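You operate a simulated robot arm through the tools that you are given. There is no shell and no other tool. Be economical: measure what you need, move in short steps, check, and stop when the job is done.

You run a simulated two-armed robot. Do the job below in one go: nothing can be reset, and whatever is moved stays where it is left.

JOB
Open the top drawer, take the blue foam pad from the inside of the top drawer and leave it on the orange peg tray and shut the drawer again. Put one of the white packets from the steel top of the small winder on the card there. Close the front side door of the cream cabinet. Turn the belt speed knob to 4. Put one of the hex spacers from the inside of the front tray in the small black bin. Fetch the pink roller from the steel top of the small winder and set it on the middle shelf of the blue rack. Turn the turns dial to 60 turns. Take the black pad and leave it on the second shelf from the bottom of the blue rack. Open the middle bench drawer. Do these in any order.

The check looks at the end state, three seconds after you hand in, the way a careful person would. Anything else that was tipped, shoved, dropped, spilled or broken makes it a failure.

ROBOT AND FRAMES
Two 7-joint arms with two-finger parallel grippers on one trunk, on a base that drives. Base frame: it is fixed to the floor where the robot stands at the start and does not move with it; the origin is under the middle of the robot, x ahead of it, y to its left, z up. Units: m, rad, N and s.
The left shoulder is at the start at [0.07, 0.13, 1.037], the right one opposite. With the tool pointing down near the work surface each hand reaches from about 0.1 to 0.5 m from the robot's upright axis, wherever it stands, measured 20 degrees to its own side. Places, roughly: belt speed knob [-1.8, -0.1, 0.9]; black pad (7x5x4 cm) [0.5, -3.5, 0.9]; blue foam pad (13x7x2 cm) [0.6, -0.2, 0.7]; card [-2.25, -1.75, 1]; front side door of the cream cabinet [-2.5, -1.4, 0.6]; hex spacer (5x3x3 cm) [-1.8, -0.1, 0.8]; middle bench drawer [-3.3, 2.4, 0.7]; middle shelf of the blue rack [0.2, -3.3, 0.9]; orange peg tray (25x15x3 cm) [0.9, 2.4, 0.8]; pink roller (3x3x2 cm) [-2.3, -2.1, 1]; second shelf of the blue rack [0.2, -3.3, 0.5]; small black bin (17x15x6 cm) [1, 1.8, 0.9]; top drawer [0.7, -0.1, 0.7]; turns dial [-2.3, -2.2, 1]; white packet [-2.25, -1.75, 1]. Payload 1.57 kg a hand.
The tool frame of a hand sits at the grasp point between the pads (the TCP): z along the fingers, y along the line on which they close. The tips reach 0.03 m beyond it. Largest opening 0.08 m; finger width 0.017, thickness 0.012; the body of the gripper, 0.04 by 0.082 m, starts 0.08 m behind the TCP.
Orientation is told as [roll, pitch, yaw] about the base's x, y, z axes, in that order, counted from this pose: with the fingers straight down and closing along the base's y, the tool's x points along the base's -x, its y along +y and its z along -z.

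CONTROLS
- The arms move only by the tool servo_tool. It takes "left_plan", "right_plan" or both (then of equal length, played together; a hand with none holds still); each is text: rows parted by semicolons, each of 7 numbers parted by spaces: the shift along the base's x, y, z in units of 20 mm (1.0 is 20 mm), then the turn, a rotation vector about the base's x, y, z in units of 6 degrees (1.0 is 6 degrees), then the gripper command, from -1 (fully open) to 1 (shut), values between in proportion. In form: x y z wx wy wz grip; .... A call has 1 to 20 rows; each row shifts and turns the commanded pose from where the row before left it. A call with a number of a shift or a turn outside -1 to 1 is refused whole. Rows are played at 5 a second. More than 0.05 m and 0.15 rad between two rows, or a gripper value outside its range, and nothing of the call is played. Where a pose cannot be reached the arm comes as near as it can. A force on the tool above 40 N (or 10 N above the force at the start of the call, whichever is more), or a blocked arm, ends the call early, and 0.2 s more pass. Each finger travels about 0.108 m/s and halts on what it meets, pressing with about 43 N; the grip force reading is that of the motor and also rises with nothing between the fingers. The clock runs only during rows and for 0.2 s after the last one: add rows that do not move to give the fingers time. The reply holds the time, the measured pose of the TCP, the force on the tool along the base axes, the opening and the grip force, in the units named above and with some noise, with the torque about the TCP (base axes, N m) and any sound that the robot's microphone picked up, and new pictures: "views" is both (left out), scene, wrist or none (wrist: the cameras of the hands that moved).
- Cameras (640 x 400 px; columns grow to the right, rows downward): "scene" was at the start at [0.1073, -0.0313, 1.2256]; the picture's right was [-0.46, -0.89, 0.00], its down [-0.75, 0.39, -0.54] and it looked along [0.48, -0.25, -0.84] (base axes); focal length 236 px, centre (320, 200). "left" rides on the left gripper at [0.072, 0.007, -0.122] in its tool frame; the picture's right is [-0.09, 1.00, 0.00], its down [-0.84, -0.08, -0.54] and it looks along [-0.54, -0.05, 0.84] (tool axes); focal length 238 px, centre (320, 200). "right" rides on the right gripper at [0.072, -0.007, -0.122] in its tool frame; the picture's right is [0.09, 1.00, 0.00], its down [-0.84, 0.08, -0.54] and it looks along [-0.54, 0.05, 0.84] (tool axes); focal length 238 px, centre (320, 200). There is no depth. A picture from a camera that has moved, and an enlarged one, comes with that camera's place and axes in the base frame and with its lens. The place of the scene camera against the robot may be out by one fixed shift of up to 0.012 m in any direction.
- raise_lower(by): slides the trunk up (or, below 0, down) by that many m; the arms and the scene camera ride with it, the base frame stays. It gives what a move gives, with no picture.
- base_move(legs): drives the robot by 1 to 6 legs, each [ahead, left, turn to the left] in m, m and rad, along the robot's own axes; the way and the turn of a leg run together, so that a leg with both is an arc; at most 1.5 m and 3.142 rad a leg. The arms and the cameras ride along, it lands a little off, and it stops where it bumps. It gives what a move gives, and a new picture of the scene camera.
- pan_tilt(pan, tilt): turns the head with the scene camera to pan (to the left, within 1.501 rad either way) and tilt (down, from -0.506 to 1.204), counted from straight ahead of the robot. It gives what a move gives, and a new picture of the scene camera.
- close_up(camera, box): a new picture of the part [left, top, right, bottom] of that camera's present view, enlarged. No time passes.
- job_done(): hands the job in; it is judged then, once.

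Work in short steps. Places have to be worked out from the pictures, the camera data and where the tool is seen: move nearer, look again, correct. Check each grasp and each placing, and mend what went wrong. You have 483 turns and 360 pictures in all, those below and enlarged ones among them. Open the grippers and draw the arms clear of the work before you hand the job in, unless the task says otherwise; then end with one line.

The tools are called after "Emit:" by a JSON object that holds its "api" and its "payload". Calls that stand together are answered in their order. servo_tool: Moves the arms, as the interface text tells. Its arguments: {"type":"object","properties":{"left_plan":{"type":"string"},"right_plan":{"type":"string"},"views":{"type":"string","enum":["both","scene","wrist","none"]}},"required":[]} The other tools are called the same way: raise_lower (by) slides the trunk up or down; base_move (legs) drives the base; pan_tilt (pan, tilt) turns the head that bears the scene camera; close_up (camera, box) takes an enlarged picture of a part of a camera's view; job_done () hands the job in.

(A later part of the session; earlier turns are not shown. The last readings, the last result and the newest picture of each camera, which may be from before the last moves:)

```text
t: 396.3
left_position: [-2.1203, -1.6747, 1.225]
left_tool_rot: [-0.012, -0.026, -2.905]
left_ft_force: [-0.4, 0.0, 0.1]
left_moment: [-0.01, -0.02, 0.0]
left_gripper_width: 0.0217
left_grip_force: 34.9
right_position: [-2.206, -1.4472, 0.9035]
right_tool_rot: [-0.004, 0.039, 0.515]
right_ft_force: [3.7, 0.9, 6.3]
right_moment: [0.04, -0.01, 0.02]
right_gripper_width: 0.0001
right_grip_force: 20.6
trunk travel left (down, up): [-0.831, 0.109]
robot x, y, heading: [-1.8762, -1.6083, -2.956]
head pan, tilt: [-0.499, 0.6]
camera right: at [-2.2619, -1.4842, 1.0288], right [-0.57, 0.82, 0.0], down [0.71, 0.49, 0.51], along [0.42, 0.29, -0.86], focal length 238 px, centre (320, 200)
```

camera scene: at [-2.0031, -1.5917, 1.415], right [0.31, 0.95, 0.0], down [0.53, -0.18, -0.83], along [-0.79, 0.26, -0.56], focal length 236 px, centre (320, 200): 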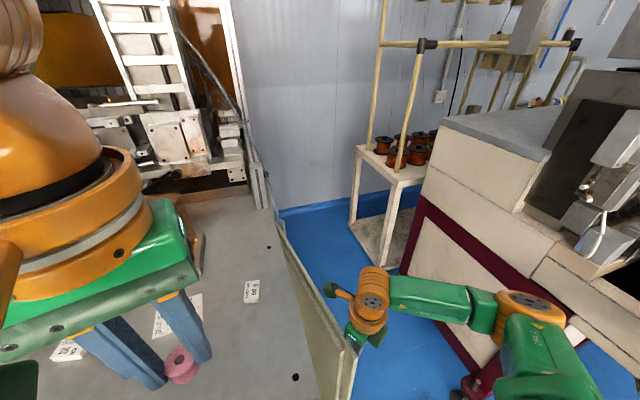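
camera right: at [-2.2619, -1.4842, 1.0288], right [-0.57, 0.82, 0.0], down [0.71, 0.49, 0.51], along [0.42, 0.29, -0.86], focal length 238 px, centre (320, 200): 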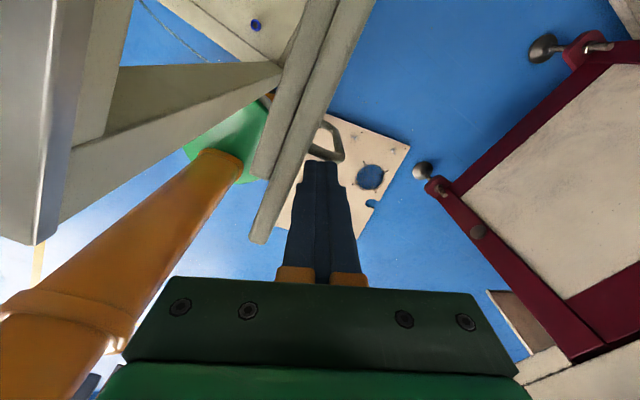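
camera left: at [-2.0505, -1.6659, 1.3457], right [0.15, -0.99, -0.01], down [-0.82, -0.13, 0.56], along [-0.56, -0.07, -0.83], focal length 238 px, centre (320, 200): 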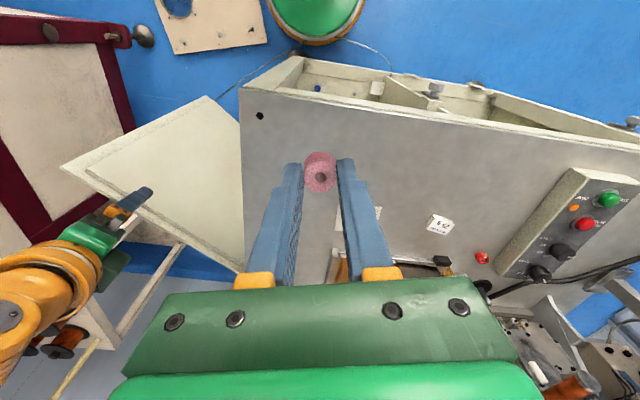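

I move toward the hinge side by 9 cm to miss the handle altogether, and push there.

Emit:
{"api": "servo_tool", "payload": {"right_plan": "0 0.8 0.8 0 0 0 1; 0 0.8 0.8 0 0 0 1; -0.9 0 0 0 0 0 1; -0.9 0 0 0 0 0 1; -0.9 0 0 0 0 0 1; -0.9 0 0 0 0 0 1; -0.9 0 0 0 0 0 1; 0 0 -0.7 0 0 0 1; 0 0 -0.7 0 0 0 1; 0 0 -0.7 0 0 0 1; 0 0 0 0 0 0 1", "views": "both"}}

```text
t: 398.7
left_position: [-2.1234, -1.6736, 1.2246]
left_tool_rot: [-0.013, -0.024, -2.905]
left_ft_force: [0.1, -0.7, 0.4]
left_moment: [0.01, 0.01, 0.01]
left_gripper_width: 0.0215
left_grip_force: 34.7
right_position: [-2.2981, -1.4156, 0.8918]
right_tool_rot: [-0.007, 0.037, 0.516]
right_ft_force: [-0.5, -0.7, -0.3]
right_moment: [0.0, 0.0, -0.02]
right_gripper_width: 0.0
right_grip_force: 21.4
trunk travel left (down, up): [-0.831, 0.109]
robot x, y, heading: [-1.8714, -1.6065, -2.96]
head pan, tilt: [-0.499, 0.6]
camera scene: at [-2.0122, -1.5908, 1.4136], right [0.31, 0.95, 0.0], down [0.54, -0.18, -0.83], along [-0.78, 0.26, -0.57], focal length 236 px, centre (320, 200)
camera right: at [-2.3531, -1.4525, 1.0171], right [-0.57, 0.82, 0.0], down [0.71, 0.49, 0.51], along [0.42, 0.29, -0.86], focal length 238 px, centre (320, 200)
```

scene: 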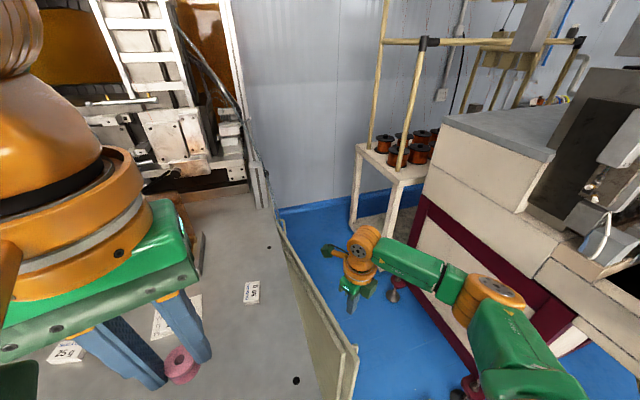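
right: 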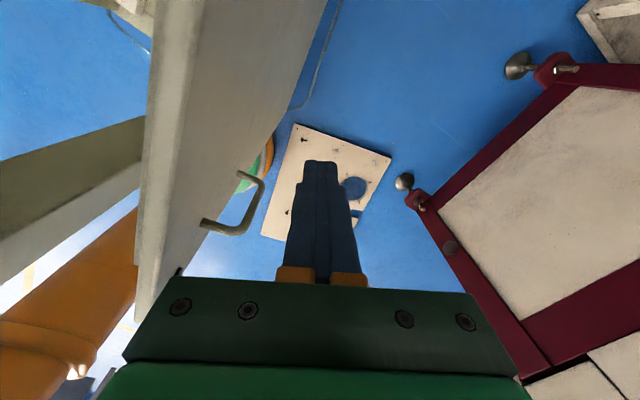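

Clear of the handle now. Push toward -y until resistance.

Emit:
{"api": "servo_tool", "payload": {"right_plan": "0 -0.8 0 0 0 0 1; 0 -0.8 0 0 0 0 1; 0 -0.8 0 0 0 0 1; 0 -0.6 0 0 0 0 1; 0 -0.6 0 0 0 0 1; 0 -0.6 0 0 0 0 1; 0 -0.6 0 0 0 0 1; 0 0 0 0 0 0 1", "views": "both"}}

```text
t: 400.5
left_position: [-2.1228, -1.6738, 1.2251]
left_tool_rot: [-0.013, -0.024, -2.902]
left_ft_force: [-0.3, -1.0, -0.1]
left_moment: [0.0, -0.01, -0.01]
left_gripper_width: 0.0214
left_grip_force: 34.7
right_position: [-2.2964, -1.5098, 0.8908]
right_tool_rot: [-0.005, 0.038, 0.518]
right_ft_force: [0.2, 0.4, -0.4]
right_moment: [0.01, 0.04, 0.03]
right_gripper_width: 0.0001
right_grip_force: 21.1
trunk travel left (down, up): [-0.831, 0.109]
robot x, y, heading: [-1.8737, -1.6071, -2.956]
head pan, tilt: [-0.499, 0.6]
camera scene: at [-2.0123, -1.5907, 1.4136], right [0.31, 0.95, 0.0], down [0.54, -0.18, -0.82], along [-0.78, 0.26, -0.57], focal length 236 px, centre (320, 200)
camera right: at [-2.3532, -1.5481, 1.0172], right [-0.57, 0.82, 0.0], down [0.71, 0.49, 0.51], along [0.42, 0.29, -0.86], focal length 238 px, centre (320, 200)
```

scene: 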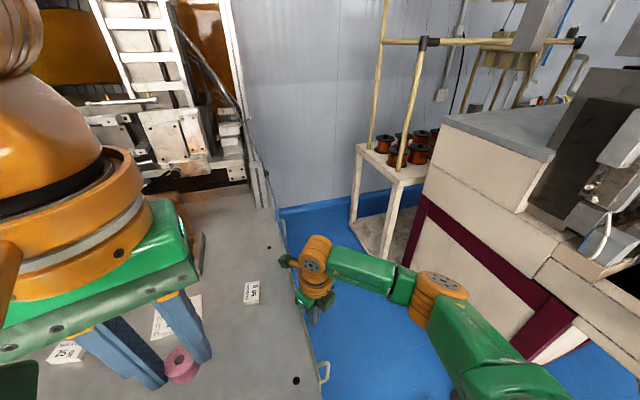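
right: 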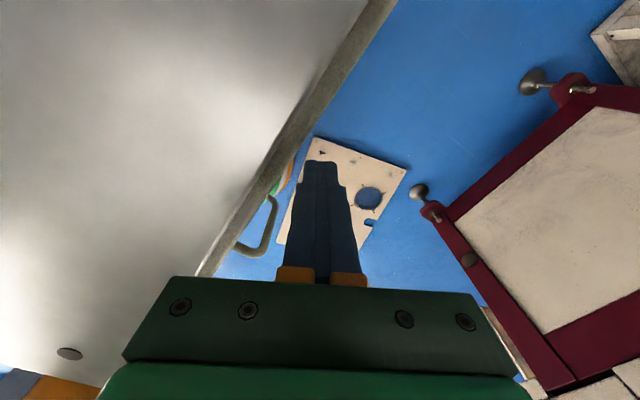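

Almost flush. Continue gently until firm contact.

Emit:
{"api": "servo_tool", "payload": {"right_plan": "0 -0.4 0 0 0 0 1; 0 -0.4 0 0 0 0 1; 0 -0.4 0 0 0 0 1; 0 -0.4 0 0 0 0 1; 0 -0.4 0 0 0 0 1", "views": "both"}}

```text
t: 401.5
left_position: [-2.1214, -1.6641, 1.2251]
left_tool_rot: [-0.005, -0.028, -2.911]
left_ft_force: [0.1, -0.9, 0.0]
left_moment: [0.12, 0.0, -0.02]
left_gripper_width: 0.0214
left_grip_force: 34.3
right_position: [-2.2975, -1.5234, 0.8923]
right_tool_rot: [0.01, 0.03, 0.494]
right_ft_force: [-1.3, 32.9, 4.8]
right_moment: [-0.61, -0.04, -0.02]
right_gripper_width: 0.0001
right_grip_force: 21.2
trunk travel left (down, up): [-0.831, 0.109]
robot x, y, heading: [-1.8736, -1.6067, -2.967]
head pan, tilt: [-0.499, 0.6]
stopped in row 4 (right hand): the force on the tool passed its limit at 45 N (the readings are from after the stop); the commanded pose is now the measured one
camera scene: at [-2.0095, -1.581, 1.4137], right [0.32, 0.95, -0.01], down [0.53, -0.18, -0.82], along [-0.78, 0.26, -0.57], focal length 236 px, centre (320, 200)
camera right: at [-2.3537, -1.5606, 1.0167], right [-0.55, 0.83, 0.01], down [0.72, 0.47, 0.52], along [0.42, 0.3, -0.86], focal length 238 px, centre (320, 200)
```

scene: 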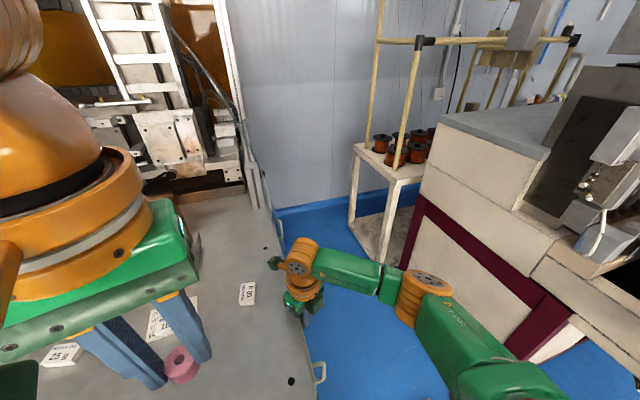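
right: 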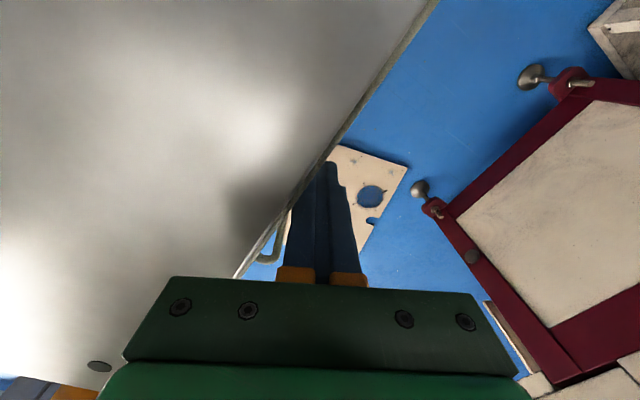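

Firm contact. I back off sideways to inspect how closed the door is.

Emit:
{"api": "servo_tool", "payload": {"right_plan": "0 1 0 0 0 0 1; 0 1 0 0 0 0 1; 0 1 0 0 0 0 1; 0 1 0 0 0 0 1; 0 1 0.5 0 0 0 1; 0 1 1 0 0 0 1; 0.8 1 1 0 0 0 1; 0.8 1 1 0 0 0 1; 0.8 0 0 0 0 0 1; 0.8 0 0 0 0 0 1; 0 0 0 0 0 0 1", "views": "both"}}

Emit:
{"api": "pan_tilt", "payload": {"pan": -0.5, "tilt": 0.9}}

```text
t: 403.9
left_position: [-2.1243, -1.6736, 1.2241]
left_tool_rot: [-0.013, -0.025, -2.908]
left_ft_force: [0.8, -0.3, -0.3]
left_moment: [-0.03, -0.01, 0.02]
left_gripper_width: 0.0217
left_grip_force: 34.6
right_position: [-2.2349, -1.3737, 0.961]
right_tool_rot: [0.006, 0.032, 0.504]
right_ft_force: [0.9, -1.3, -0.3]
right_moment: [0.01, -0.02, 0.01]
right_gripper_width: 0.0
right_grip_force: 21.3
trunk travel left (down, up): [-0.831, 0.109]
robot x, y, heading: [-1.8732, -1.6082, -2.963]
head pan, tilt: [-0.499, 0.6]
camera scene: at [-2.0122, -1.5895, 1.4136], right [0.31, 0.95, 0.0], down [0.54, -0.18, -0.82], along [-0.78, 0.26, -0.57], focal length 236 px, centre (320, 200)
camera right: at [-2.2908, -1.411, 1.0869], right [-0.56, 0.83, 0.01], down [0.71, 0.48, 0.51], along [0.42, 0.29, -0.86], focal length 238 px, centre (320, 200)
```

scene: 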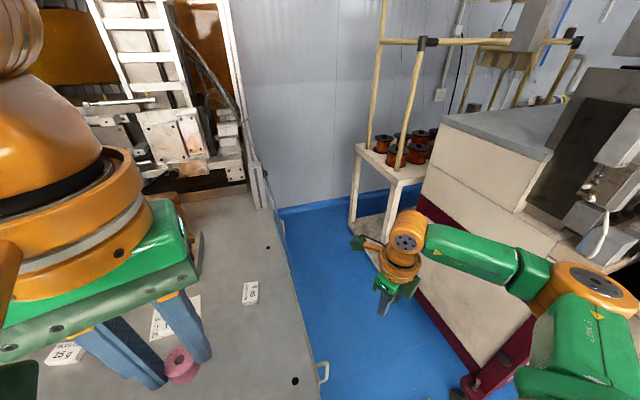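
right: 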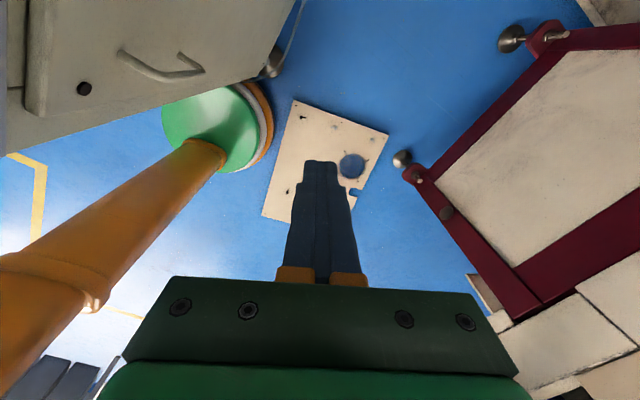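

```text
t: 404.7
left_position: [-2.1228, -1.6728, 1.2246]
left_tool_rot: [-0.011, -0.026, -2.907]
left_ft_force: [-0.1, 0.7, 0.2]
left_moment: [0.02, 0.01, -0.05]
left_gripper_width: 0.0218
left_grip_force: 34.9
right_position: [-2.2358, -1.3734, 0.9621]
right_tool_rot: [0.006, 0.031, 0.503]
right_ft_force: [-0.4, 0.6, -0.9]
right_moment: [-0.01, 0.0, 0.01]
right_gripper_width: 0.0
right_grip_force: 21.0
trunk travel left (down, up): [-0.831, 0.109]
robot x, y, heading: [-1.8716, -1.6104, -2.962]
head pan, tilt: [-0.499, 0.901]
camera scene: at [-2.0001, -1.5936, 1.3888], right [0.31, 0.95, 0.0], down [0.74, -0.25, -0.62], along [-0.59, 0.19, -0.78], focal length 236 px, centre (320, 200)
```

scene: 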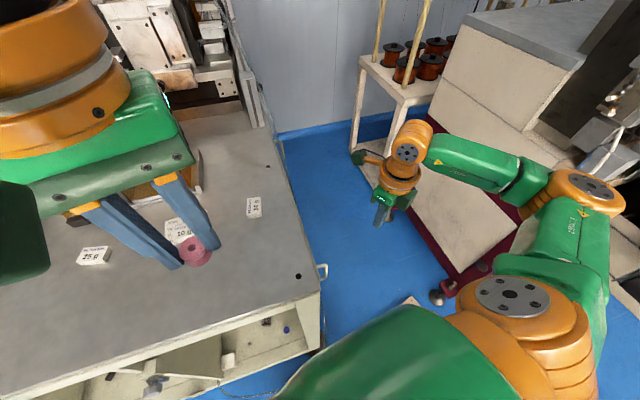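

Emit:
{"api": "close_up", "payload": {"camera": "right", "box": [0, 0, 300, 190]}}

Emit:
{"api": "close_up", "payload": {"camera": "scene", "box": [230, 230, 350, 320]}}

```text
2.11 times, centred on (150, 95) of right
camera zoom: at [-2.291, -1.4112, 1.0868], right [-0.56, 0.83, 0.01], down [0.71, 0.48, 0.51], along [0.42, 0.29, -0.86], focal length 502 px, centre (678, 421)
```

zoom: 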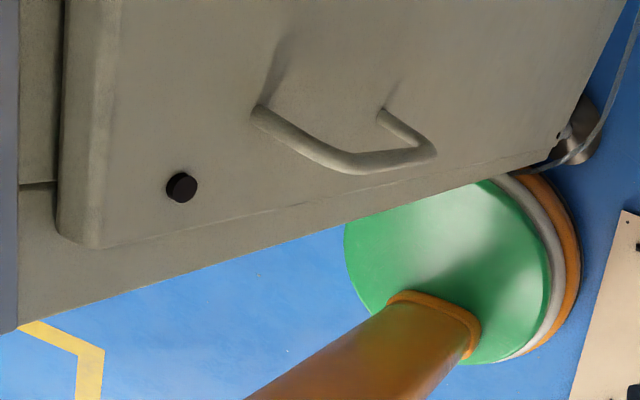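

```text
4.44 times, centred on (290, 275) of scene
camera zoom: at [-2.0001, -1.5936, 1.3888], right [0.31, 0.95, 0.0], down [0.74, -0.25, -0.62], along [-0.59, 0.19, -0.78], focal length 1050 px, centre (453, -133)
```

zoom: 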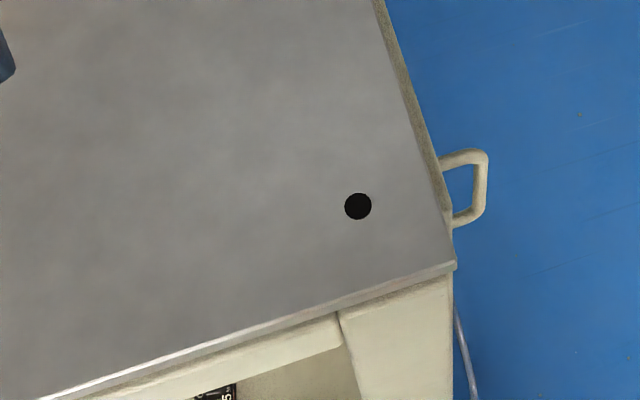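

The door lies closed against the frame. I lift the right hand, back away, and unwind its wrist.

Emit:
{"api": "servo_tool", "payload": {"right_plan": "0 0 1 0 0 0 -1; 0 0 1 0 0 0 -1; 0 0 1 0 0 0 -1; 0 0 1 0 0 0 -1; 0 0 1 0 0 0 -1; 0 0 1 0 0 0 -1; 0 0 1 0 0 0 -1; 0 0 0 0 0 0 -1", "views": "none"}}

Emit:
{"api": "base_move", "payload": {"legs": [[-0.9, 0, 0], [0, 0, 1.38]]}}

Emit:
{"api": "servo_tool", "payload": {"right_plan": "0 0 0 0 0 1 -1; 0 0 0 0 0 1 -1; 0 0 0 0 0 1 -1; 0 0 0 0 0 1 -1; 0 0 0 0 0 1 -1; 0 0 0 0 0 1 -1; 0 0 0 0 0 1 -1; 0 0 0 0 0 1 -1; 0 0 0 0 0 1 -1; 0 0 0 0 0 1 -1; 0 0 0 0 0 1 -1; 0 0 0 0 0 1 -1; 0 0 0 0 0 1 -1; 0 0 0 0 0 1 -1; 0 0 0 0 0 1 -1; 0 0 0 0 0 1 -1; 0 0 0 0 0 1 -1; 0 0 0 0 0 1 -1; 0 0 0 0 0 1 -1; 0 0 0 0 0 1 -1", "views": "none"}}

Emit:
{"api": "servo_tool", "payload": {"right_plan": "0 0 0 0 0 1 -1; 0 0 0 0 0 1 -1; 0 0 0 0 0 1 -1; 0 0 0 0 0 1 -1; 0 0 0 0 0 1 -1; 0 0 0 0 0 1 -1; 0 0 0 0 0 1 -1; 0 0 0 0 0 0 -1", "views": "scene"}}

```text
t: 406.5
left_position: [-2.1236, -1.672, 1.2255]
left_tool_rot: [-0.012, -0.025, -2.907]
left_ft_force: [-0.3, -0.3, 0.4]
left_moment: [-0.01, -0.01, -0.01]
left_gripper_width: 0.0218
left_grip_force: 35.4
right_position: [-2.2346, -1.3728, 1.1024]
right_tool_rot: [0.004, 0.033, 0.504]
right_ft_force: [0.2, 0.8, 0.3]
right_moment: [0.03, -0.01, -0.03]
right_gripper_width: 0.0798
right_grip_force: 0.1
trunk travel left (down, up): [-0.831, 0.109]
robot x, y, heading: [-1.8771, -1.6057, -2.96]
head pan, tilt: [-0.499, 0.901]
```

```text
t: 414.6
left_position: [-0.9688, -1.7011, 1.2246]
left_tool_rot: [-0.013, -0.023, -1.519]
left_ft_force: [-1.1, -0.1, -0.2]
left_moment: [-0.03, 0.04, 0.04]
left_gripper_width: 0.0217
left_grip_force: 34.8
right_position: [-1.2834, -1.7576, 1.1022]
right_tool_rot: [0.006, 0.032, 1.896]
right_ft_force: [-0.3, -0.2, -0.3]
right_moment: [0.01, -0.04, 0.03]
right_gripper_width: 0.0802
right_grip_force: 0.0
trunk travel left (down, up): [-0.831, 0.109]
robot x, y, heading: [-0.9862, -1.4468, -1.567]
head pan, tilt: [-0.499, 0.901]
camera scene: at [-1.0271, -1.5616, 1.3888], right [-0.88, 0.48, 0.0], down [0.38, 0.69, -0.62], along [-0.3, -0.54, -0.78], focal length 236 px, centre (320, 200)
```

scene: 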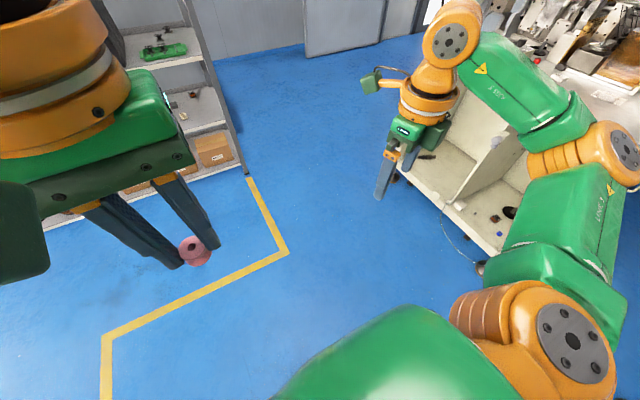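

```text
t: 418.8
left_position: [-0.9686, -1.7014, 1.2239]
left_tool_rot: [-0.012, -0.023, -1.519]
left_ft_force: [0.2, -0.6, -0.6]
left_moment: [-0.03, 0.02, 0.02]
left_gripper_width: 0.0215
left_grip_force: 34.5
right_position: [-1.2826, -1.7567, 1.1022]
right_tool_rot: [0.005, 0.033, -2.292]
right_ft_force: [-0.1, -0.4, -0.1]
right_moment: [0.02, -0.02, 0.01]
right_gripper_width: 0.0801
right_grip_force: 0.0
trunk travel left (down, up): [-0.831, 0.109]
robot x, y, heading: [-0.9852, -1.448, -1.574]
head pan, tilt: [-0.499, 0.901]
```

```text
t: 420.6
left_position: [-0.9689, -1.7025, 1.2247]
left_tool_rot: [-0.011, -0.024, -1.519]
left_ft_force: [-0.2, 0.3, -0.7]
left_moment: [0.01, 0.03, 0.0]
left_gripper_width: 0.0219
left_grip_force: 34.8
right_position: [-1.2829, -1.7573, 1.1027]
right_tool_rot: [0.007, 0.033, -1.56]
right_ft_force: [-0.8, 0.5, 0.6]
right_moment: [0.02, -0.03, 0.0]
right_gripper_width: 0.0801
right_grip_force: 0.0
trunk travel left (down, up): [-0.831, 0.109]
robot x, y, heading: [-0.9856, -1.4452, -1.576]
head pan, tilt: [-0.499, 0.901]
camera scene: at [-1.0268, -1.5617, 1.3888], right [-0.88, 0.48, 0.0], down [0.38, 0.69, -0.62], along [-0.3, -0.54, -0.78], focal length 236 px, centre (320, 200)
```

scene: 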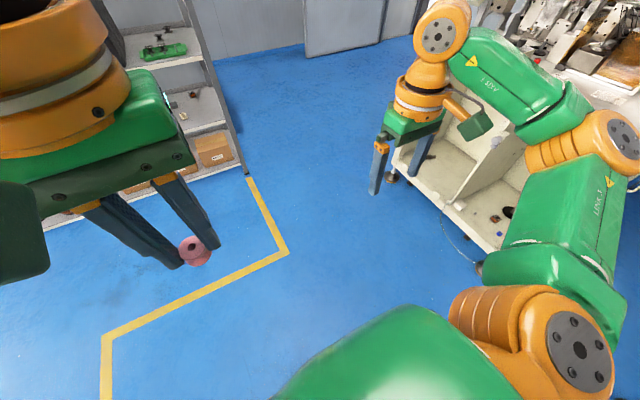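

Now drive to in front of the blue rack, at about (0.1, -2.2), and look.

Emit:
{"api": "base_move", "payload": {"legs": [[0.3, 1.1, 0], [0.4, 0, 0]]}}

Emit:
{"api": "pan_tilt", "payload": {"pan": 0.0, "tilt": 0.4}}

```text
t: 428.6
left_position: [0.1429, -2.3928, 1.2253]
left_tool_rot: [-0.014, -0.026, -1.512]
left_ft_force: [0.0, -0.4, -0.4]
left_moment: [-0.02, 0.03, 0.0]
left_gripper_width: 0.0217
left_grip_force: 35.0
right_position: [-0.172, -2.4517, 1.1033]
right_tool_rot: [0.005, 0.031, -1.556]
right_ft_force: [-0.5, 0.1, 0.0]
right_moment: [-0.03, 0.0, 0.0]
right_gripper_width: 0.0803
right_grip_force: 0.1
trunk travel left (down, up): [-0.831, 0.109]
robot x, y, heading: [0.1251, -2.1387, -1.564]
head pan, tilt: [-0.499, 0.901]
camera scene: at [0.0834, -2.2529, 1.389], right [-0.88, 0.48, 0.0], down [0.37, 0.69, -0.62], along [-0.3, -0.55, -0.78], focal length 236 px, centre (320, 200)
```

scene: 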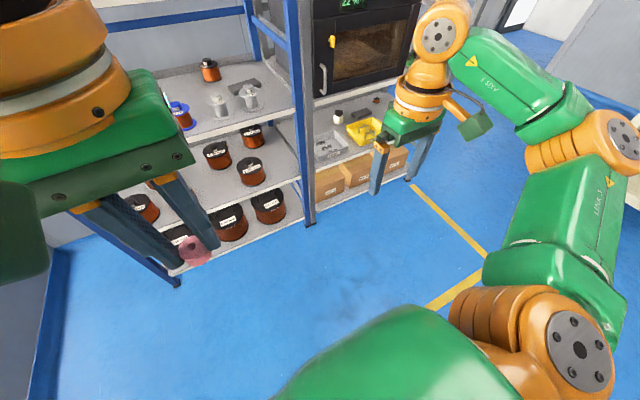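

```text
t: 429.5
left_position: [0.1425, -2.3966, 1.2255]
left_tool_rot: [-0.012, -0.024, -1.513]
left_ft_force: [-0.4, 0.1, -0.2]
left_moment: [0.03, 0.01, 0.01]
left_gripper_width: 0.0217
left_grip_force: 34.8
right_position: [-0.172, -2.4521, 1.1024]
right_tool_rot: [0.005, 0.033, -1.557]
right_ft_force: [0.3, -0.1, -0.2]
right_moment: [-0.01, -0.03, 0.0]
right_gripper_width: 0.0802
right_grip_force: 0.0
trunk travel left (down, up): [-0.831, 0.109]
robot x, y, heading: [0.1237, -2.1391, -1.57]
head pan, tilt: [0.0, 0.4]
camera scene: at [0.1195, -2.2816, 1.4317], right [-1.0, 0.0, 0.0], down [0.0, 0.39, -0.92], along [0.0, -0.92, -0.39], focal length 236 px, centre (320, 200)
```

scene: 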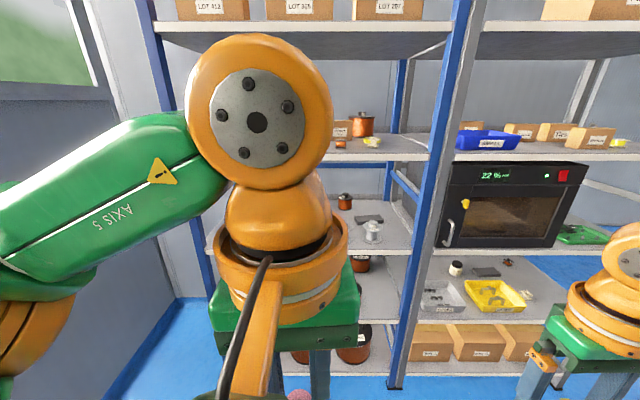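

The rack spans x ≈ -0.29 to 0.59 with front at y ≈ -3.06. The left arm blocks the view of its left part; I lower the left hand.

Emit:
{"api": "servo_tool", "payload": {"left_plan": "0.6 0 -1 0 0 0 1; 0.6 0 -1 0 0 0 1; 0.6 0 -1 0 0 0 1; 0.6 0 -1 0 0 0 1; 0.6 0 -1 0 0 0 1; 0.6 0 -1 0 0 0 1; 0.6 0 -1 0 0 0 1; 0.6 0 -1 0 0 0 1; 0.6 0 -1 0 0 0 1; 0.6 0 -1 0 0 0 1; 0.6 0 -1 0 0 0 1; 0 0 0 0 0 0 1", "views": "none"}}

Emit:
{"api": "pan_tilt", "payload": {"pan": 0.15, "tilt": 0.4}}

```text
t: 432.1
left_position: [0.2752, -2.395, 1.0036]
left_tool_rot: [-0.012, -0.025, -1.512]
left_ft_force: [0.4, 0.7, -0.2]
left_moment: [0.0, -0.01, -0.01]
left_gripper_width: 0.0217
left_grip_force: 34.7
right_position: [-0.1715, -2.4525, 1.1028]
right_tool_rot: [0.005, 0.033, -1.558]
right_ft_force: [0.2, 0.1, -0.8]
right_moment: [-0.03, 0.0, 0.0]
right_gripper_width: 0.0799
right_grip_force: 0.0
trunk travel left (down, up): [-0.831, 0.109]
robot x, y, heading: [0.1261, -2.1406, -1.565]
head pan, tilt: [0.0, 0.4]
```

```text
t: 432.8
left_position: [0.2739, -2.395, 1.0055]
left_tool_rot: [-0.012, -0.024, -1.513]
left_ft_force: [-0.4, 0.3, -0.1]
left_moment: [0.09, -0.03, -0.03]
left_gripper_width: 0.0217
left_grip_force: 34.9
right_position: [-0.1714, -2.4535, 1.1017]
right_tool_rot: [0.005, 0.034, -1.557]
right_ft_force: [0.5, -0.4, 0.8]
right_moment: [-0.04, 0.0, -0.03]
right_gripper_width: 0.08
right_grip_force: 0.1
trunk travel left (down, up): [-0.831, 0.109]
robot x, y, heading: [0.1207, -2.1383, -1.564]
head pan, tilt: [0.15, 0.4]
camera scene: at [0.1334, -2.2803, 1.4318], right [-0.99, -0.15, 0.0], down [-0.06, 0.38, -0.92], along [0.14, -0.91, -0.39], focal length 236 px, centre (320, 200)
```

scene: 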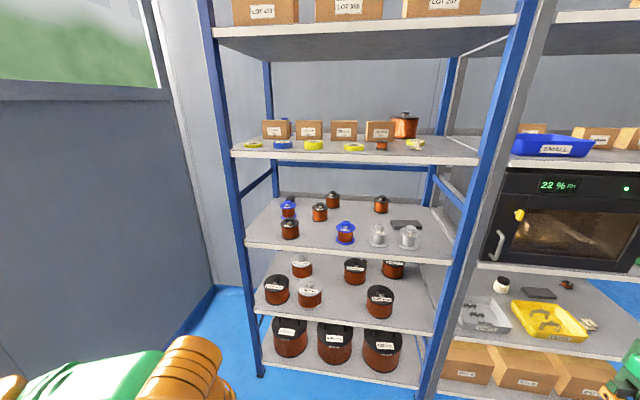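

Emit:
{"api": "close_up", "payload": {"camera": "scene", "box": [225, 180, 475, 340]}}

```text
2.50 times, centred on (350, 260) of scene
camera zoom: at [0.1334, -2.2803, 1.4318], right [-0.99, -0.15, 0.0], down [-0.06, 0.38, -0.92], along [0.14, -0.91, -0.39], focal length 591 px, centre (245, 50)
```

zoom: 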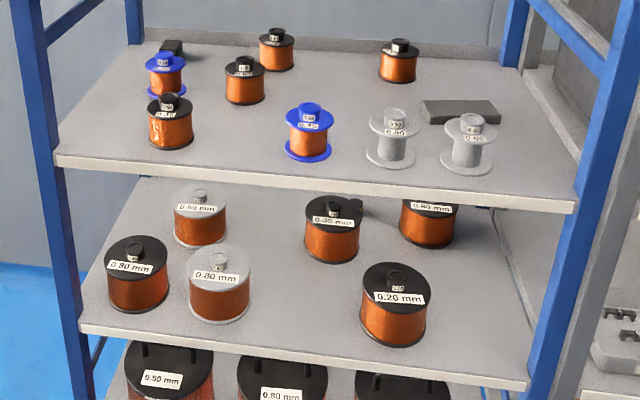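

The black pad is at the back left of the middle shelf (≈[0.49, -3.50]), behind spools. First I place the roller at the free front spot of the middle shelf, about [0.275, -3.105] (shelf z ≈ 0.886). I retract the right hand and drive up.

Emit:
{"api": "servo_tool", "payload": {"right_plan": "0 0.8 0 0 0 0 -1; 0 0.8 0 0 0 0 -1; 0 0.8 0 0 0 0 -1; 0 0.8 0 0 0 0 -1; 0 0.8 0 0 0 0 -1; 0 0.8 0 0 0 0 -1; 0 0 0 0 0 0 -1", "views": "none"}}

Emit:
{"api": "base_move", "payload": {"legs": [[0.5, 0.025, 0]]}}

Emit:
{"api": "pan_tilt", "payload": {"pan": 0.1, "tilt": 0.6}}

Emit:
{"api": "servo_tool", "payload": {"left_plan": "0 0 0 0 0 0 1", "views": "wrist"}}

```text
t: 434.4
left_position: [0.2751, -2.3961, 1.0058]
left_tool_rot: [-0.013, -0.025, -1.513]
left_ft_force: [-0.1, 1.1, -0.5]
left_moment: [0.02, 0.0, 0.0]
left_gripper_width: 0.0216
left_grip_force: 34.2
right_position: [-0.1612, -2.3663, 1.0995]
right_tool_rot: [0.004, 0.033, -1.558]
right_ft_force: [0.3, -0.4, 0.1]
right_moment: [-0.01, -0.06, 0.02]
right_gripper_width: 0.0798
right_grip_force: 0.0
right hand out of reach, approached as far as the arm can: row 5, 6
trunk travel left (down, up): [-0.831, 0.109]
robot x, y, heading: [0.1232, -2.1347, -1.571]
head pan, tilt: [0.15, 0.4]
```

```text
t: 437.3
left_position: [0.3027, -2.8935, 1.0055]
left_tool_rot: [-0.011, -0.024, -1.51]
left_ft_force: [0.0, -1.2, 0.1]
left_moment: [0.01, -0.01, 0.05]
left_gripper_width: 0.0217
left_grip_force: 34.9
right_position: [-0.1316, -2.8653, 1.1008]
right_tool_rot: [0.005, 0.031, -1.553]
right_ft_force: [0.8, -0.5, -0.9]
right_moment: [0.01, 0.02, -0.03]
right_gripper_width: 0.0803
right_grip_force: 0.0
trunk travel left (down, up): [-0.831, 0.109]
robot x, y, heading: [0.1521, -2.6402, -1.568]
head pan, tilt: [0.15, 0.4]
camera scene: at [0.1619, -2.7785, 1.432], right [-0.99, -0.16, 0.0], down [-0.06, 0.38, -0.92], along [0.14, -0.91, -0.39], focal length 236 px, centre (320, 200)
```

scene: 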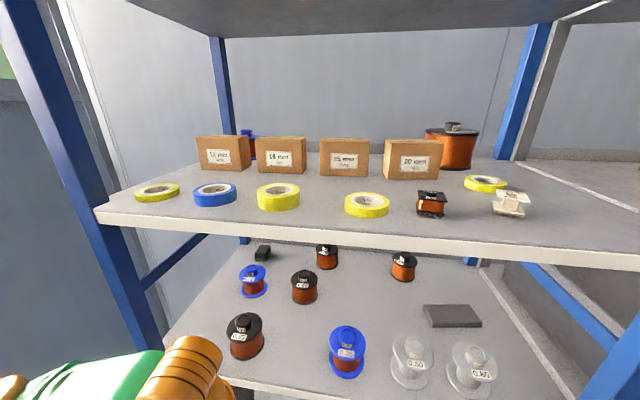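

```text
t: 438.1
left_position: [0.3034, -2.8951, 1.0051]
left_tool_rot: [-0.014, -0.025, -1.51]
left_ft_force: [0.6, 0.2, 0.0]
left_moment: [0.0, -0.02, -0.02]
left_gripper_width: 0.0216
left_grip_force: 34.6
right_position: [-0.1327, -2.8683, 1.1002]
right_tool_rot: [0.005, 0.031, -1.553]
right_ft_force: [0.0, -0.5, -1.4]
right_moment: [0.03, 0.0, 0.02]
right_gripper_width: 0.0797
right_grip_force: 0.1
trunk travel left (down, up): [-0.831, 0.109]
robot x, y, heading: [0.1546, -2.6362, -1.563]
head pan, tilt: [0.099, 0.6]
camera scene: at [0.1569, -2.7768, 1.4136], right [-0.99, -0.11, 0.0], down [-0.06, 0.56, -0.83], along [0.09, -0.82, -0.56], focal length 236 px, centre (320, 200)
```

scene: 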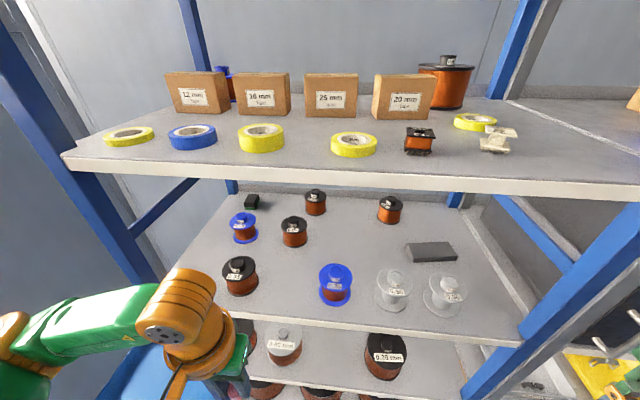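

```text
t: 438.5
left_position: [0.3035, -2.8943, 1.0041]
left_tool_rot: [-0.015, -0.023, -1.509]
left_ft_force: [-0.3, -0.5, -1.1]
left_moment: [-0.02, 0.01, 0.02]
left_gripper_width: 0.022
left_grip_force: 34.8
right_position: [-0.1318, -2.8682, 1.1001]
right_tool_rot: [0.004, 0.033, -1.553]
right_ft_force: [-0.9, 0.3, -0.6]
right_moment: [0.01, 0.02, 0.01]
right_gripper_width: 0.0803
right_grip_force: 0.0
trunk travel left (down, up): [-0.831, 0.109]
robot x, y, heading: [0.154, -2.6353, -1.563]
head pan, tilt: [0.099, 0.6]
camera left: at [0.3059, -2.82, 1.126], right [1.0, -0.03, -0.01], down [-0.02, -0.83, 0.56], along [-0.03, -0.56, -0.83], focal length 238 px, centre (320, 200)
```

left: 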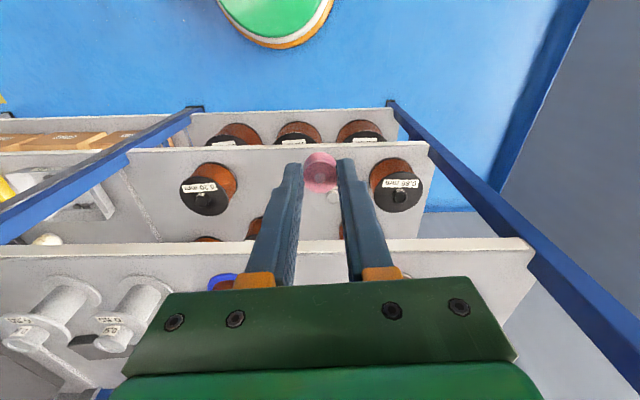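

Shelf front edge is at y ≈ -3.069, z ≈ 0.88; target spot [0.278, -3.10]. I lower the hand with a 12° tilt so that its wrist stays clear of the upper shelf, then go in.

Emit:
{"api": "servo_tool", "payload": {"left_plan": "-0.3 0 -0.8 -0.5 0 0 1; -0.3 0 -0.8 -0.5 0 0 1; -0.3 0 -0.8 -0.5 0 0 1; -0.3 0 -0.7 -0.5 0 0 1; 0 -1 0 0 0 0 1; 0 -1 0 0 0 0 1; 0 -1 0 0 0 0 1; 0 -1 0 0 0 0 1; 0 -1 0 0 0 0 1; 0 -1 0 0 0 0 1; 0 -1 0 0 0 0 1; 0 -1 0 0 0 0 1; 0 0 0 0 0 0 1", "views": "both"}}

```text
t: 441.3
left_position: [0.2735, -3.0732, 0.9408]
left_tool_rot: [-0.026, -0.233, -1.508]
left_ft_force: [0.3, -0.5, -0.8]
left_moment: [-0.01, 0.0, -0.02]
left_gripper_width: 0.0217
left_grip_force: 35.1
left hand out of reach, approached as far as the arm can: row 2, 3, 4
right_position: [-0.1332, -2.8681, 1.0996]
right_tool_rot: [0.006, 0.034, -1.552]
right_ft_force: [-0.2, 0.5, -0.5]
right_moment: [-0.01, -0.03, 0.03]
right_gripper_width: 0.0798
right_grip_force: 0.0
trunk travel left (down, up): [-0.831, 0.109]
robot x, y, heading: [0.152, -2.6396, -1.562]
head pan, tilt: [0.099, 0.6]
camera scene: at [0.1569, -2.7764, 1.4136], right [-0.99, -0.11, 0.0], down [-0.06, 0.56, -0.83], along [0.09, -0.82, -0.56], focal length 236 px, centre (320, 200)
camera left: at [0.2757, -2.9747, 1.0426], right [1.0, -0.03, 0.0], down [-0.02, -0.69, 0.72], along [-0.03, -0.72, -0.69], focal length 238 px, centre (320, 200)
```

scene: 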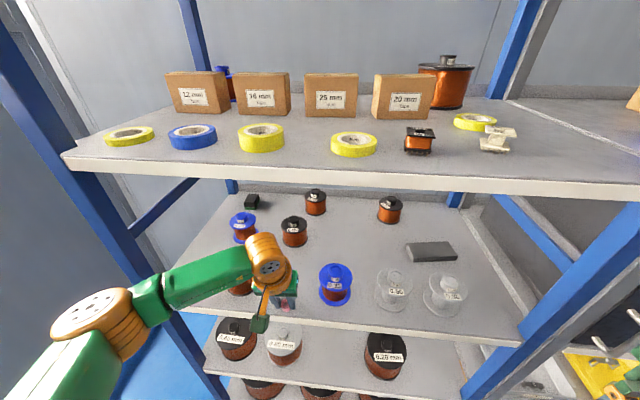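
left: 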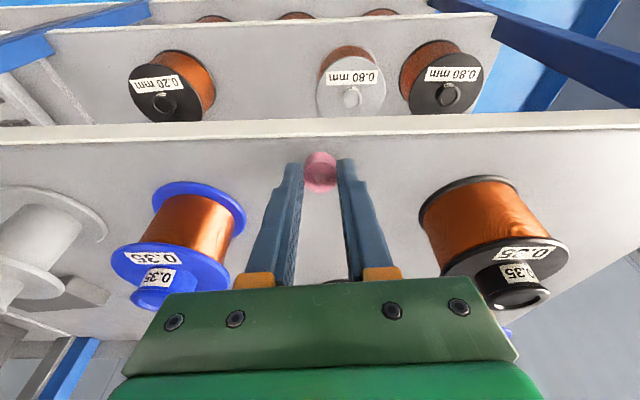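

I go 3 cm further in, then lower to the shelf.

Emit:
{"api": "servo_tool", "payload": {"left_plan": "0.1 -0.8 0 0 0 0 1; 0.1 -0.8 0 0 0 0 1; 0 0 -0.3 0 0 0 1; 0 0 -0.3 0 0 0 1; 0 0 -0.2 0 0 0 1; 0 0 -0.2 0 0 0 1; 0 0 0 0 0 0 1", "views": "wrist"}}

Emit:
{"api": "close_up", "payload": {"camera": "scene", "box": [200, 180, 400, 340]}}

```text
t: 442.5
left_position: [0.2771, -3.1029, 0.9318]
left_tool_rot: [-0.027, -0.253, -1.506]
left_ft_force: [1.0, 5.8, 18.8]
left_moment: [0.17, -0.16, 0.09]
left_gripper_width: 0.0219
left_grip_force: 34.4
right_position: [-0.1341, -2.8617, 1.1008]
right_tool_rot: [0.003, 0.026, -1.551]
right_ft_force: [-0.4, 0.3, -0.6]
right_moment: [-0.02, -0.01, 0.0]
right_gripper_width: 0.0798
right_grip_force: 0.0
trunk travel left (down, up): [-0.831, 0.109]
robot x, y, heading: [0.1514, -2.6397, -1.558]
head pan, tilt: [0.099, 0.6]
stopped in row 5 (left hand): the force on the tool passed its limit at 47 N (the readings are from after the stop); the commanded pose is now the measured one
camera left: at [0.2801, -3.0029, 1.0324], right [1.0, -0.03, 0.0], down [-0.02, -0.68, 0.74], along [-0.03, -0.74, -0.68], focal length 238 px, centre (320, 200)
```

left: 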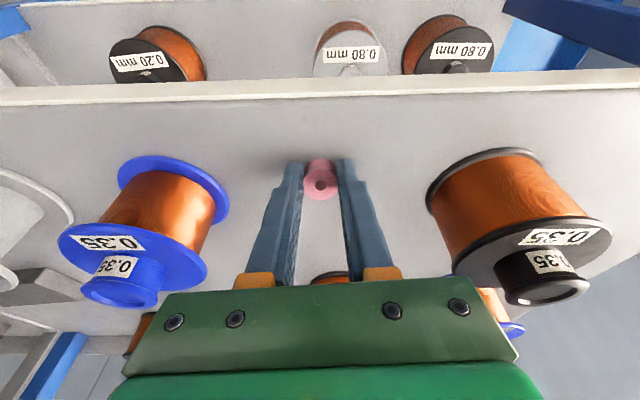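

```text
2.50 times, centred on (300, 260) of scene
camera zoom: at [0.156, -2.7684, 1.4143], right [-0.99, -0.11, 0.0], down [-0.06, 0.56, -0.83], along [0.09, -0.82, -0.56], focal length 591 px, centre (370, 50)
```

zoom: 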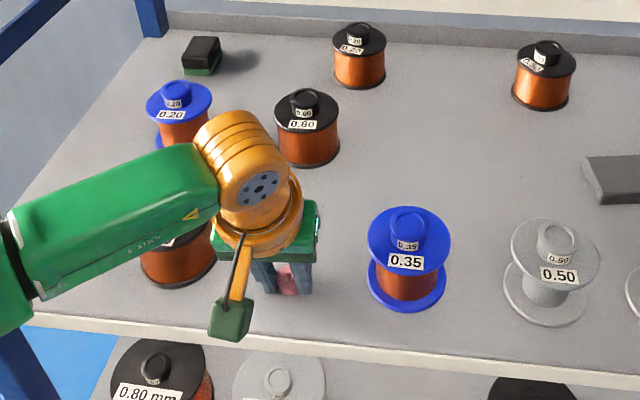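

Roller is on the shelf. Release gently and withdraw toward me.

Emit:
{"api": "servo_tool", "payload": {"left_plan": "0 0 0.1 0 0 0 1; 0 0 0 0 0 0 0.2; 0 0 0 0 0 0 -0.2; 0 0 0 0 0 0 -0.3; 0 0.3 0.4 0 0 0 -0.3; 0 0.8 0.3 0 0 0 -0.3; 0 0.8 0 0 0 0 -0.3; 0 0.8 0 0 0 0 -0.3; 0 0.8 0 0 0 0 -0.3; 0 0.8 0 0 0 0 -0.3; 0 0.8 0 0 0 0 -0.3; 0 0 0 0 0 0 -0.3", "views": "wrist"}}

Emit:
{"api": "close_up", "payload": {"camera": "scene", "box": [200, 180, 400, 340]}}

```text
t: 445.1
left_position: [0.2768, -3.0054, 0.9439]
left_tool_rot: [-0.026, -0.244, -1.507]
left_ft_force: [-0.4, 1.1, -0.2]
left_moment: [-0.01, 0.0, 0.0]
left_gripper_width: 0.052
left_grip_force: 0.0
right_position: [-0.1329, -2.8677, 1.0997]
right_tool_rot: [0.005, 0.033, -1.551]
right_ft_force: [1.6, 0.1, 0.0]
right_moment: [0.03, -0.01, -0.01]
right_gripper_width: 0.08
right_grip_force: 0.0
trunk travel left (down, up): [-0.831, 0.109]
robot x, y, heading: [0.155, -2.6385, -1.559]
head pan, tilt: [0.099, 0.6]
camera left: at [0.2805, -2.9065, 1.0451], right [1.0, -0.03, 0.0], down [-0.02, -0.68, 0.73], along [-0.03, -0.73, -0.68], focal length 238 px, centre (320, 200)
```

left: 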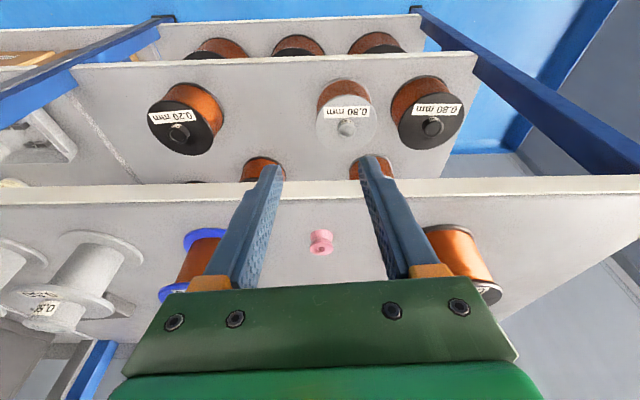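

```text
2.50 times, centred on (300, 260) of scene
camera zoom: at [0.1568, -2.7768, 1.4136], right [-0.99, -0.11, 0.0], down [-0.06, 0.56, -0.82], along [0.09, -0.82, -0.57], focal length 591 px, centre (370, 50)
```

zoom: 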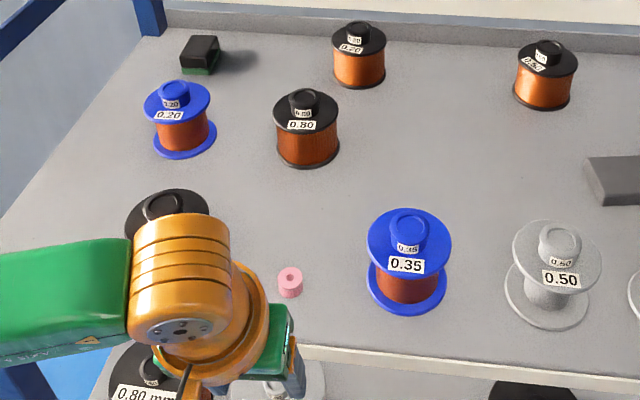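

The roller stands on the middle shelf. For the pad (≈[0.491, -3.474], 5.5 cm across x), I will reach in with a ~50° forward-pitched left tool over the spools. First I tuck the right hand out to the right side, and pitch the left tool in free space after backing 0.3 m.

Emit:
{"api": "base_move", "payload": {"legs": [[-0.3, 0, 0]]}}

Emit:
{"api": "servo_tool", "payload": {"right_plan": "-0.7 0.8 0 0 0 0 -1; -0.7 0.8 0 0 0 0 -1; -0.7 0.8 0 0 0 0 -1; -0.7 0.8 0 0 0 0 -1; -0.7 0.8 0 0 0 0 -1; -0.7 0.8 0 0 0 0 -1; -0.7 0.8 0 0 0 0 -1; -0.7 0.8 0 0 0 0 -1; -0.7 0.8 0 0 0 0 -1; 0 0 0 0 0 0 -1", "left_plan": "0 -0.3 0.2 -0.75 0 0 -1; 0 -0.3 0.2 -0.75 0 0 -1; 0 -0.3 0.2 -0.75 0 0 -1; 0 -0.3 0.2 -0.75 0 0 -1; 0 -0.3 0.2 -0.75 0 0 -1; 0 -0.3 0.2 -0.75 0 0 -1; 0 -0.3 0 -0.75 0 0 -1; 0 -0.3 0 -0.75 0 0 -1; 0 0 0 0 0 0 -1; 0 0 0 0 0 0 -1", "views": "scene"}}

```text
t: 447.1
left_position: [0.2762, -2.7087, 0.943]
left_tool_rot: [-0.026, -0.243, -1.506]
left_ft_force: [-0.5, 0.1, -0.3]
left_moment: [0.01, -0.01, 0.0]
left_gripper_width: 0.0521
left_grip_force: 0.1
right_position: [-0.1345, -2.572, 1.0993]
right_tool_rot: [0.006, 0.037, -1.552]
right_ft_force: [-0.5, -0.1, -0.2]
right_moment: [0.03, 0.0, 0.03]
right_gripper_width: 0.0801
right_grip_force: 0.0
trunk travel left (down, up): [-0.831, 0.109]
robot x, y, heading: [0.1476, -2.3403, -1.567]
head pan, tilt: [0.099, 0.6]
camera scene: at [0.1544, -2.4809, 1.4133], right [-0.99, -0.11, 0.0], down [-0.06, 0.56, -0.82], along [0.09, -0.82, -0.57], focal length 236 px, centre (320, 200)
```

scene: 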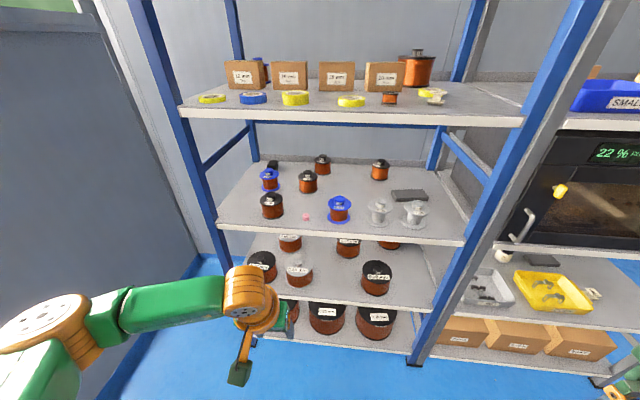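

```text
t: 449.3
left_position: [0.2757, -2.7551, 0.9672]
left_tool_rot: [-0.087, -0.872, -1.474]
left_ft_force: [0.3, 0.1, 0.3]
left_moment: [-0.02, 0.01, -0.03]
left_gripper_width: 0.08
left_grip_force: 0.0
right_position: [-0.1997, -2.4805, 1.077]
right_tool_rot: [0.145, 0.014, -1.553]
right_ft_force: [-0.2, -0.2, 0.1]
right_moment: [0.01, -0.02, 0.01]
right_gripper_width: 0.0802
right_grip_force: 0.0
right hand out of reach, approached as far as the arm can: row 1, 2, 3, 4, 5, 6
trunk travel left (down, up): [-0.831, 0.109]
robot x, y, heading: [0.1522, -2.3392, -1.563]
head pan, tilt: [0.099, 0.6]
camera scene: at [0.1548, -2.4787, 1.4135], right [-0.99, -0.11, 0.0], down [-0.06, 0.56, -0.82], along [0.09, -0.82, -0.57], focal length 236 px, centre (320, 200)
```

scene: 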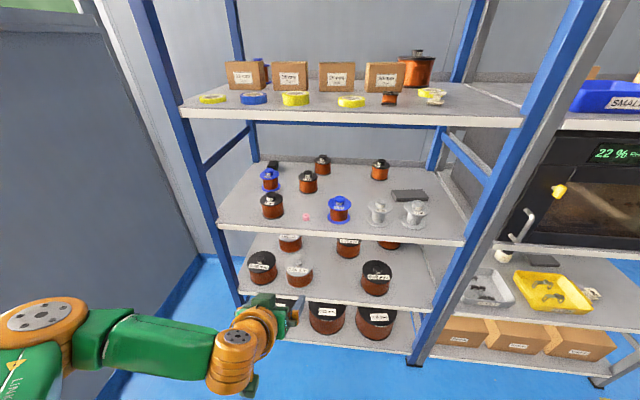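

I test the extended reach in free space: left TCP toward [0.342, -2.975].

Emit:
{"api": "servo_tool", "payload": {"left_plan": "0.3 -1 0 0 0 0 -1; 0.3 -1 0 0 0 0 -1; 0.3 -1 0 0 0 0 -1; 0.3 -1 0 0 0 0 -1; 0.3 -1 0 0 0 0 -1; 0.3 -1 0 0 0 0 -1; 0.3 -1 0 0 0 0 -1; 0.3 -1 0 0 0 0 -1; 0.3 -1 0 0 0 0 -1; 0.3 -1 0 0 0 0 -1; 0.3 -1 0 0 0 0 -1; 0 0 0 0 0 0 -1", "views": "both"}}

```text
t: 451.9
left_position: [0.3409, -2.9758, 0.968]
left_tool_rot: [-0.086, -0.871, -1.474]
left_ft_force: [-1.1, 0.8, 0.3]
left_moment: [0.0, -0.01, -0.01]
left_gripper_width: 0.0804
left_grip_force: 0.0
right_position: [-0.1995, -2.4806, 1.0767]
right_tool_rot: [0.143, 0.013, -1.553]
right_ft_force: [-0.2, 0.8, -0.2]
right_moment: [-0.01, 0.0, 0.02]
right_gripper_width: 0.08
right_grip_force: 0.1
trunk travel left (down, up): [-0.831, 0.109]
robot x, y, heading: [0.1478, -2.3417, -1.567]
head pan, tilt: [0.099, 0.6]
camera scene: at [0.1545, -2.4782, 1.4136], right [-0.99, -0.11, 0.0], down [-0.06, 0.56, -0.83], along [0.09, -0.82, -0.56], focal length 236 px, centre (320, 200)
camera left: at [0.3433, -2.836, 0.9916], right [1.0, -0.03, 0.01], down [-0.02, -0.12, 0.99], along [-0.03, -0.99, -0.12], focal length 238 px, centre (320, 200)
```

scene: 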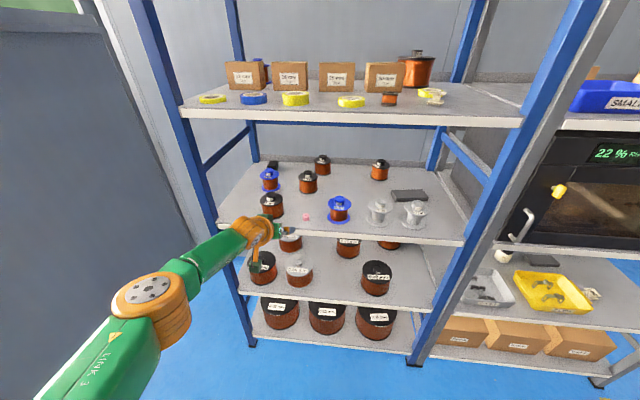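
left: 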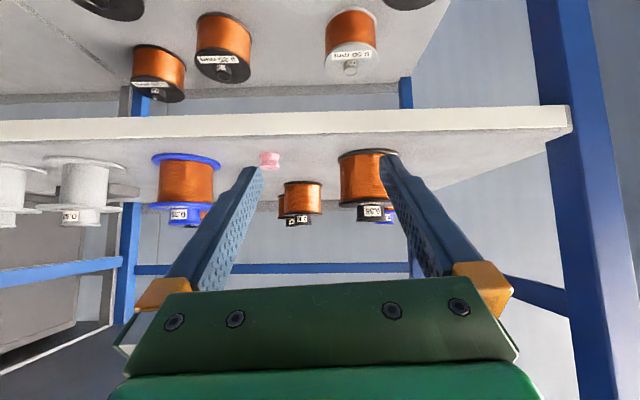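

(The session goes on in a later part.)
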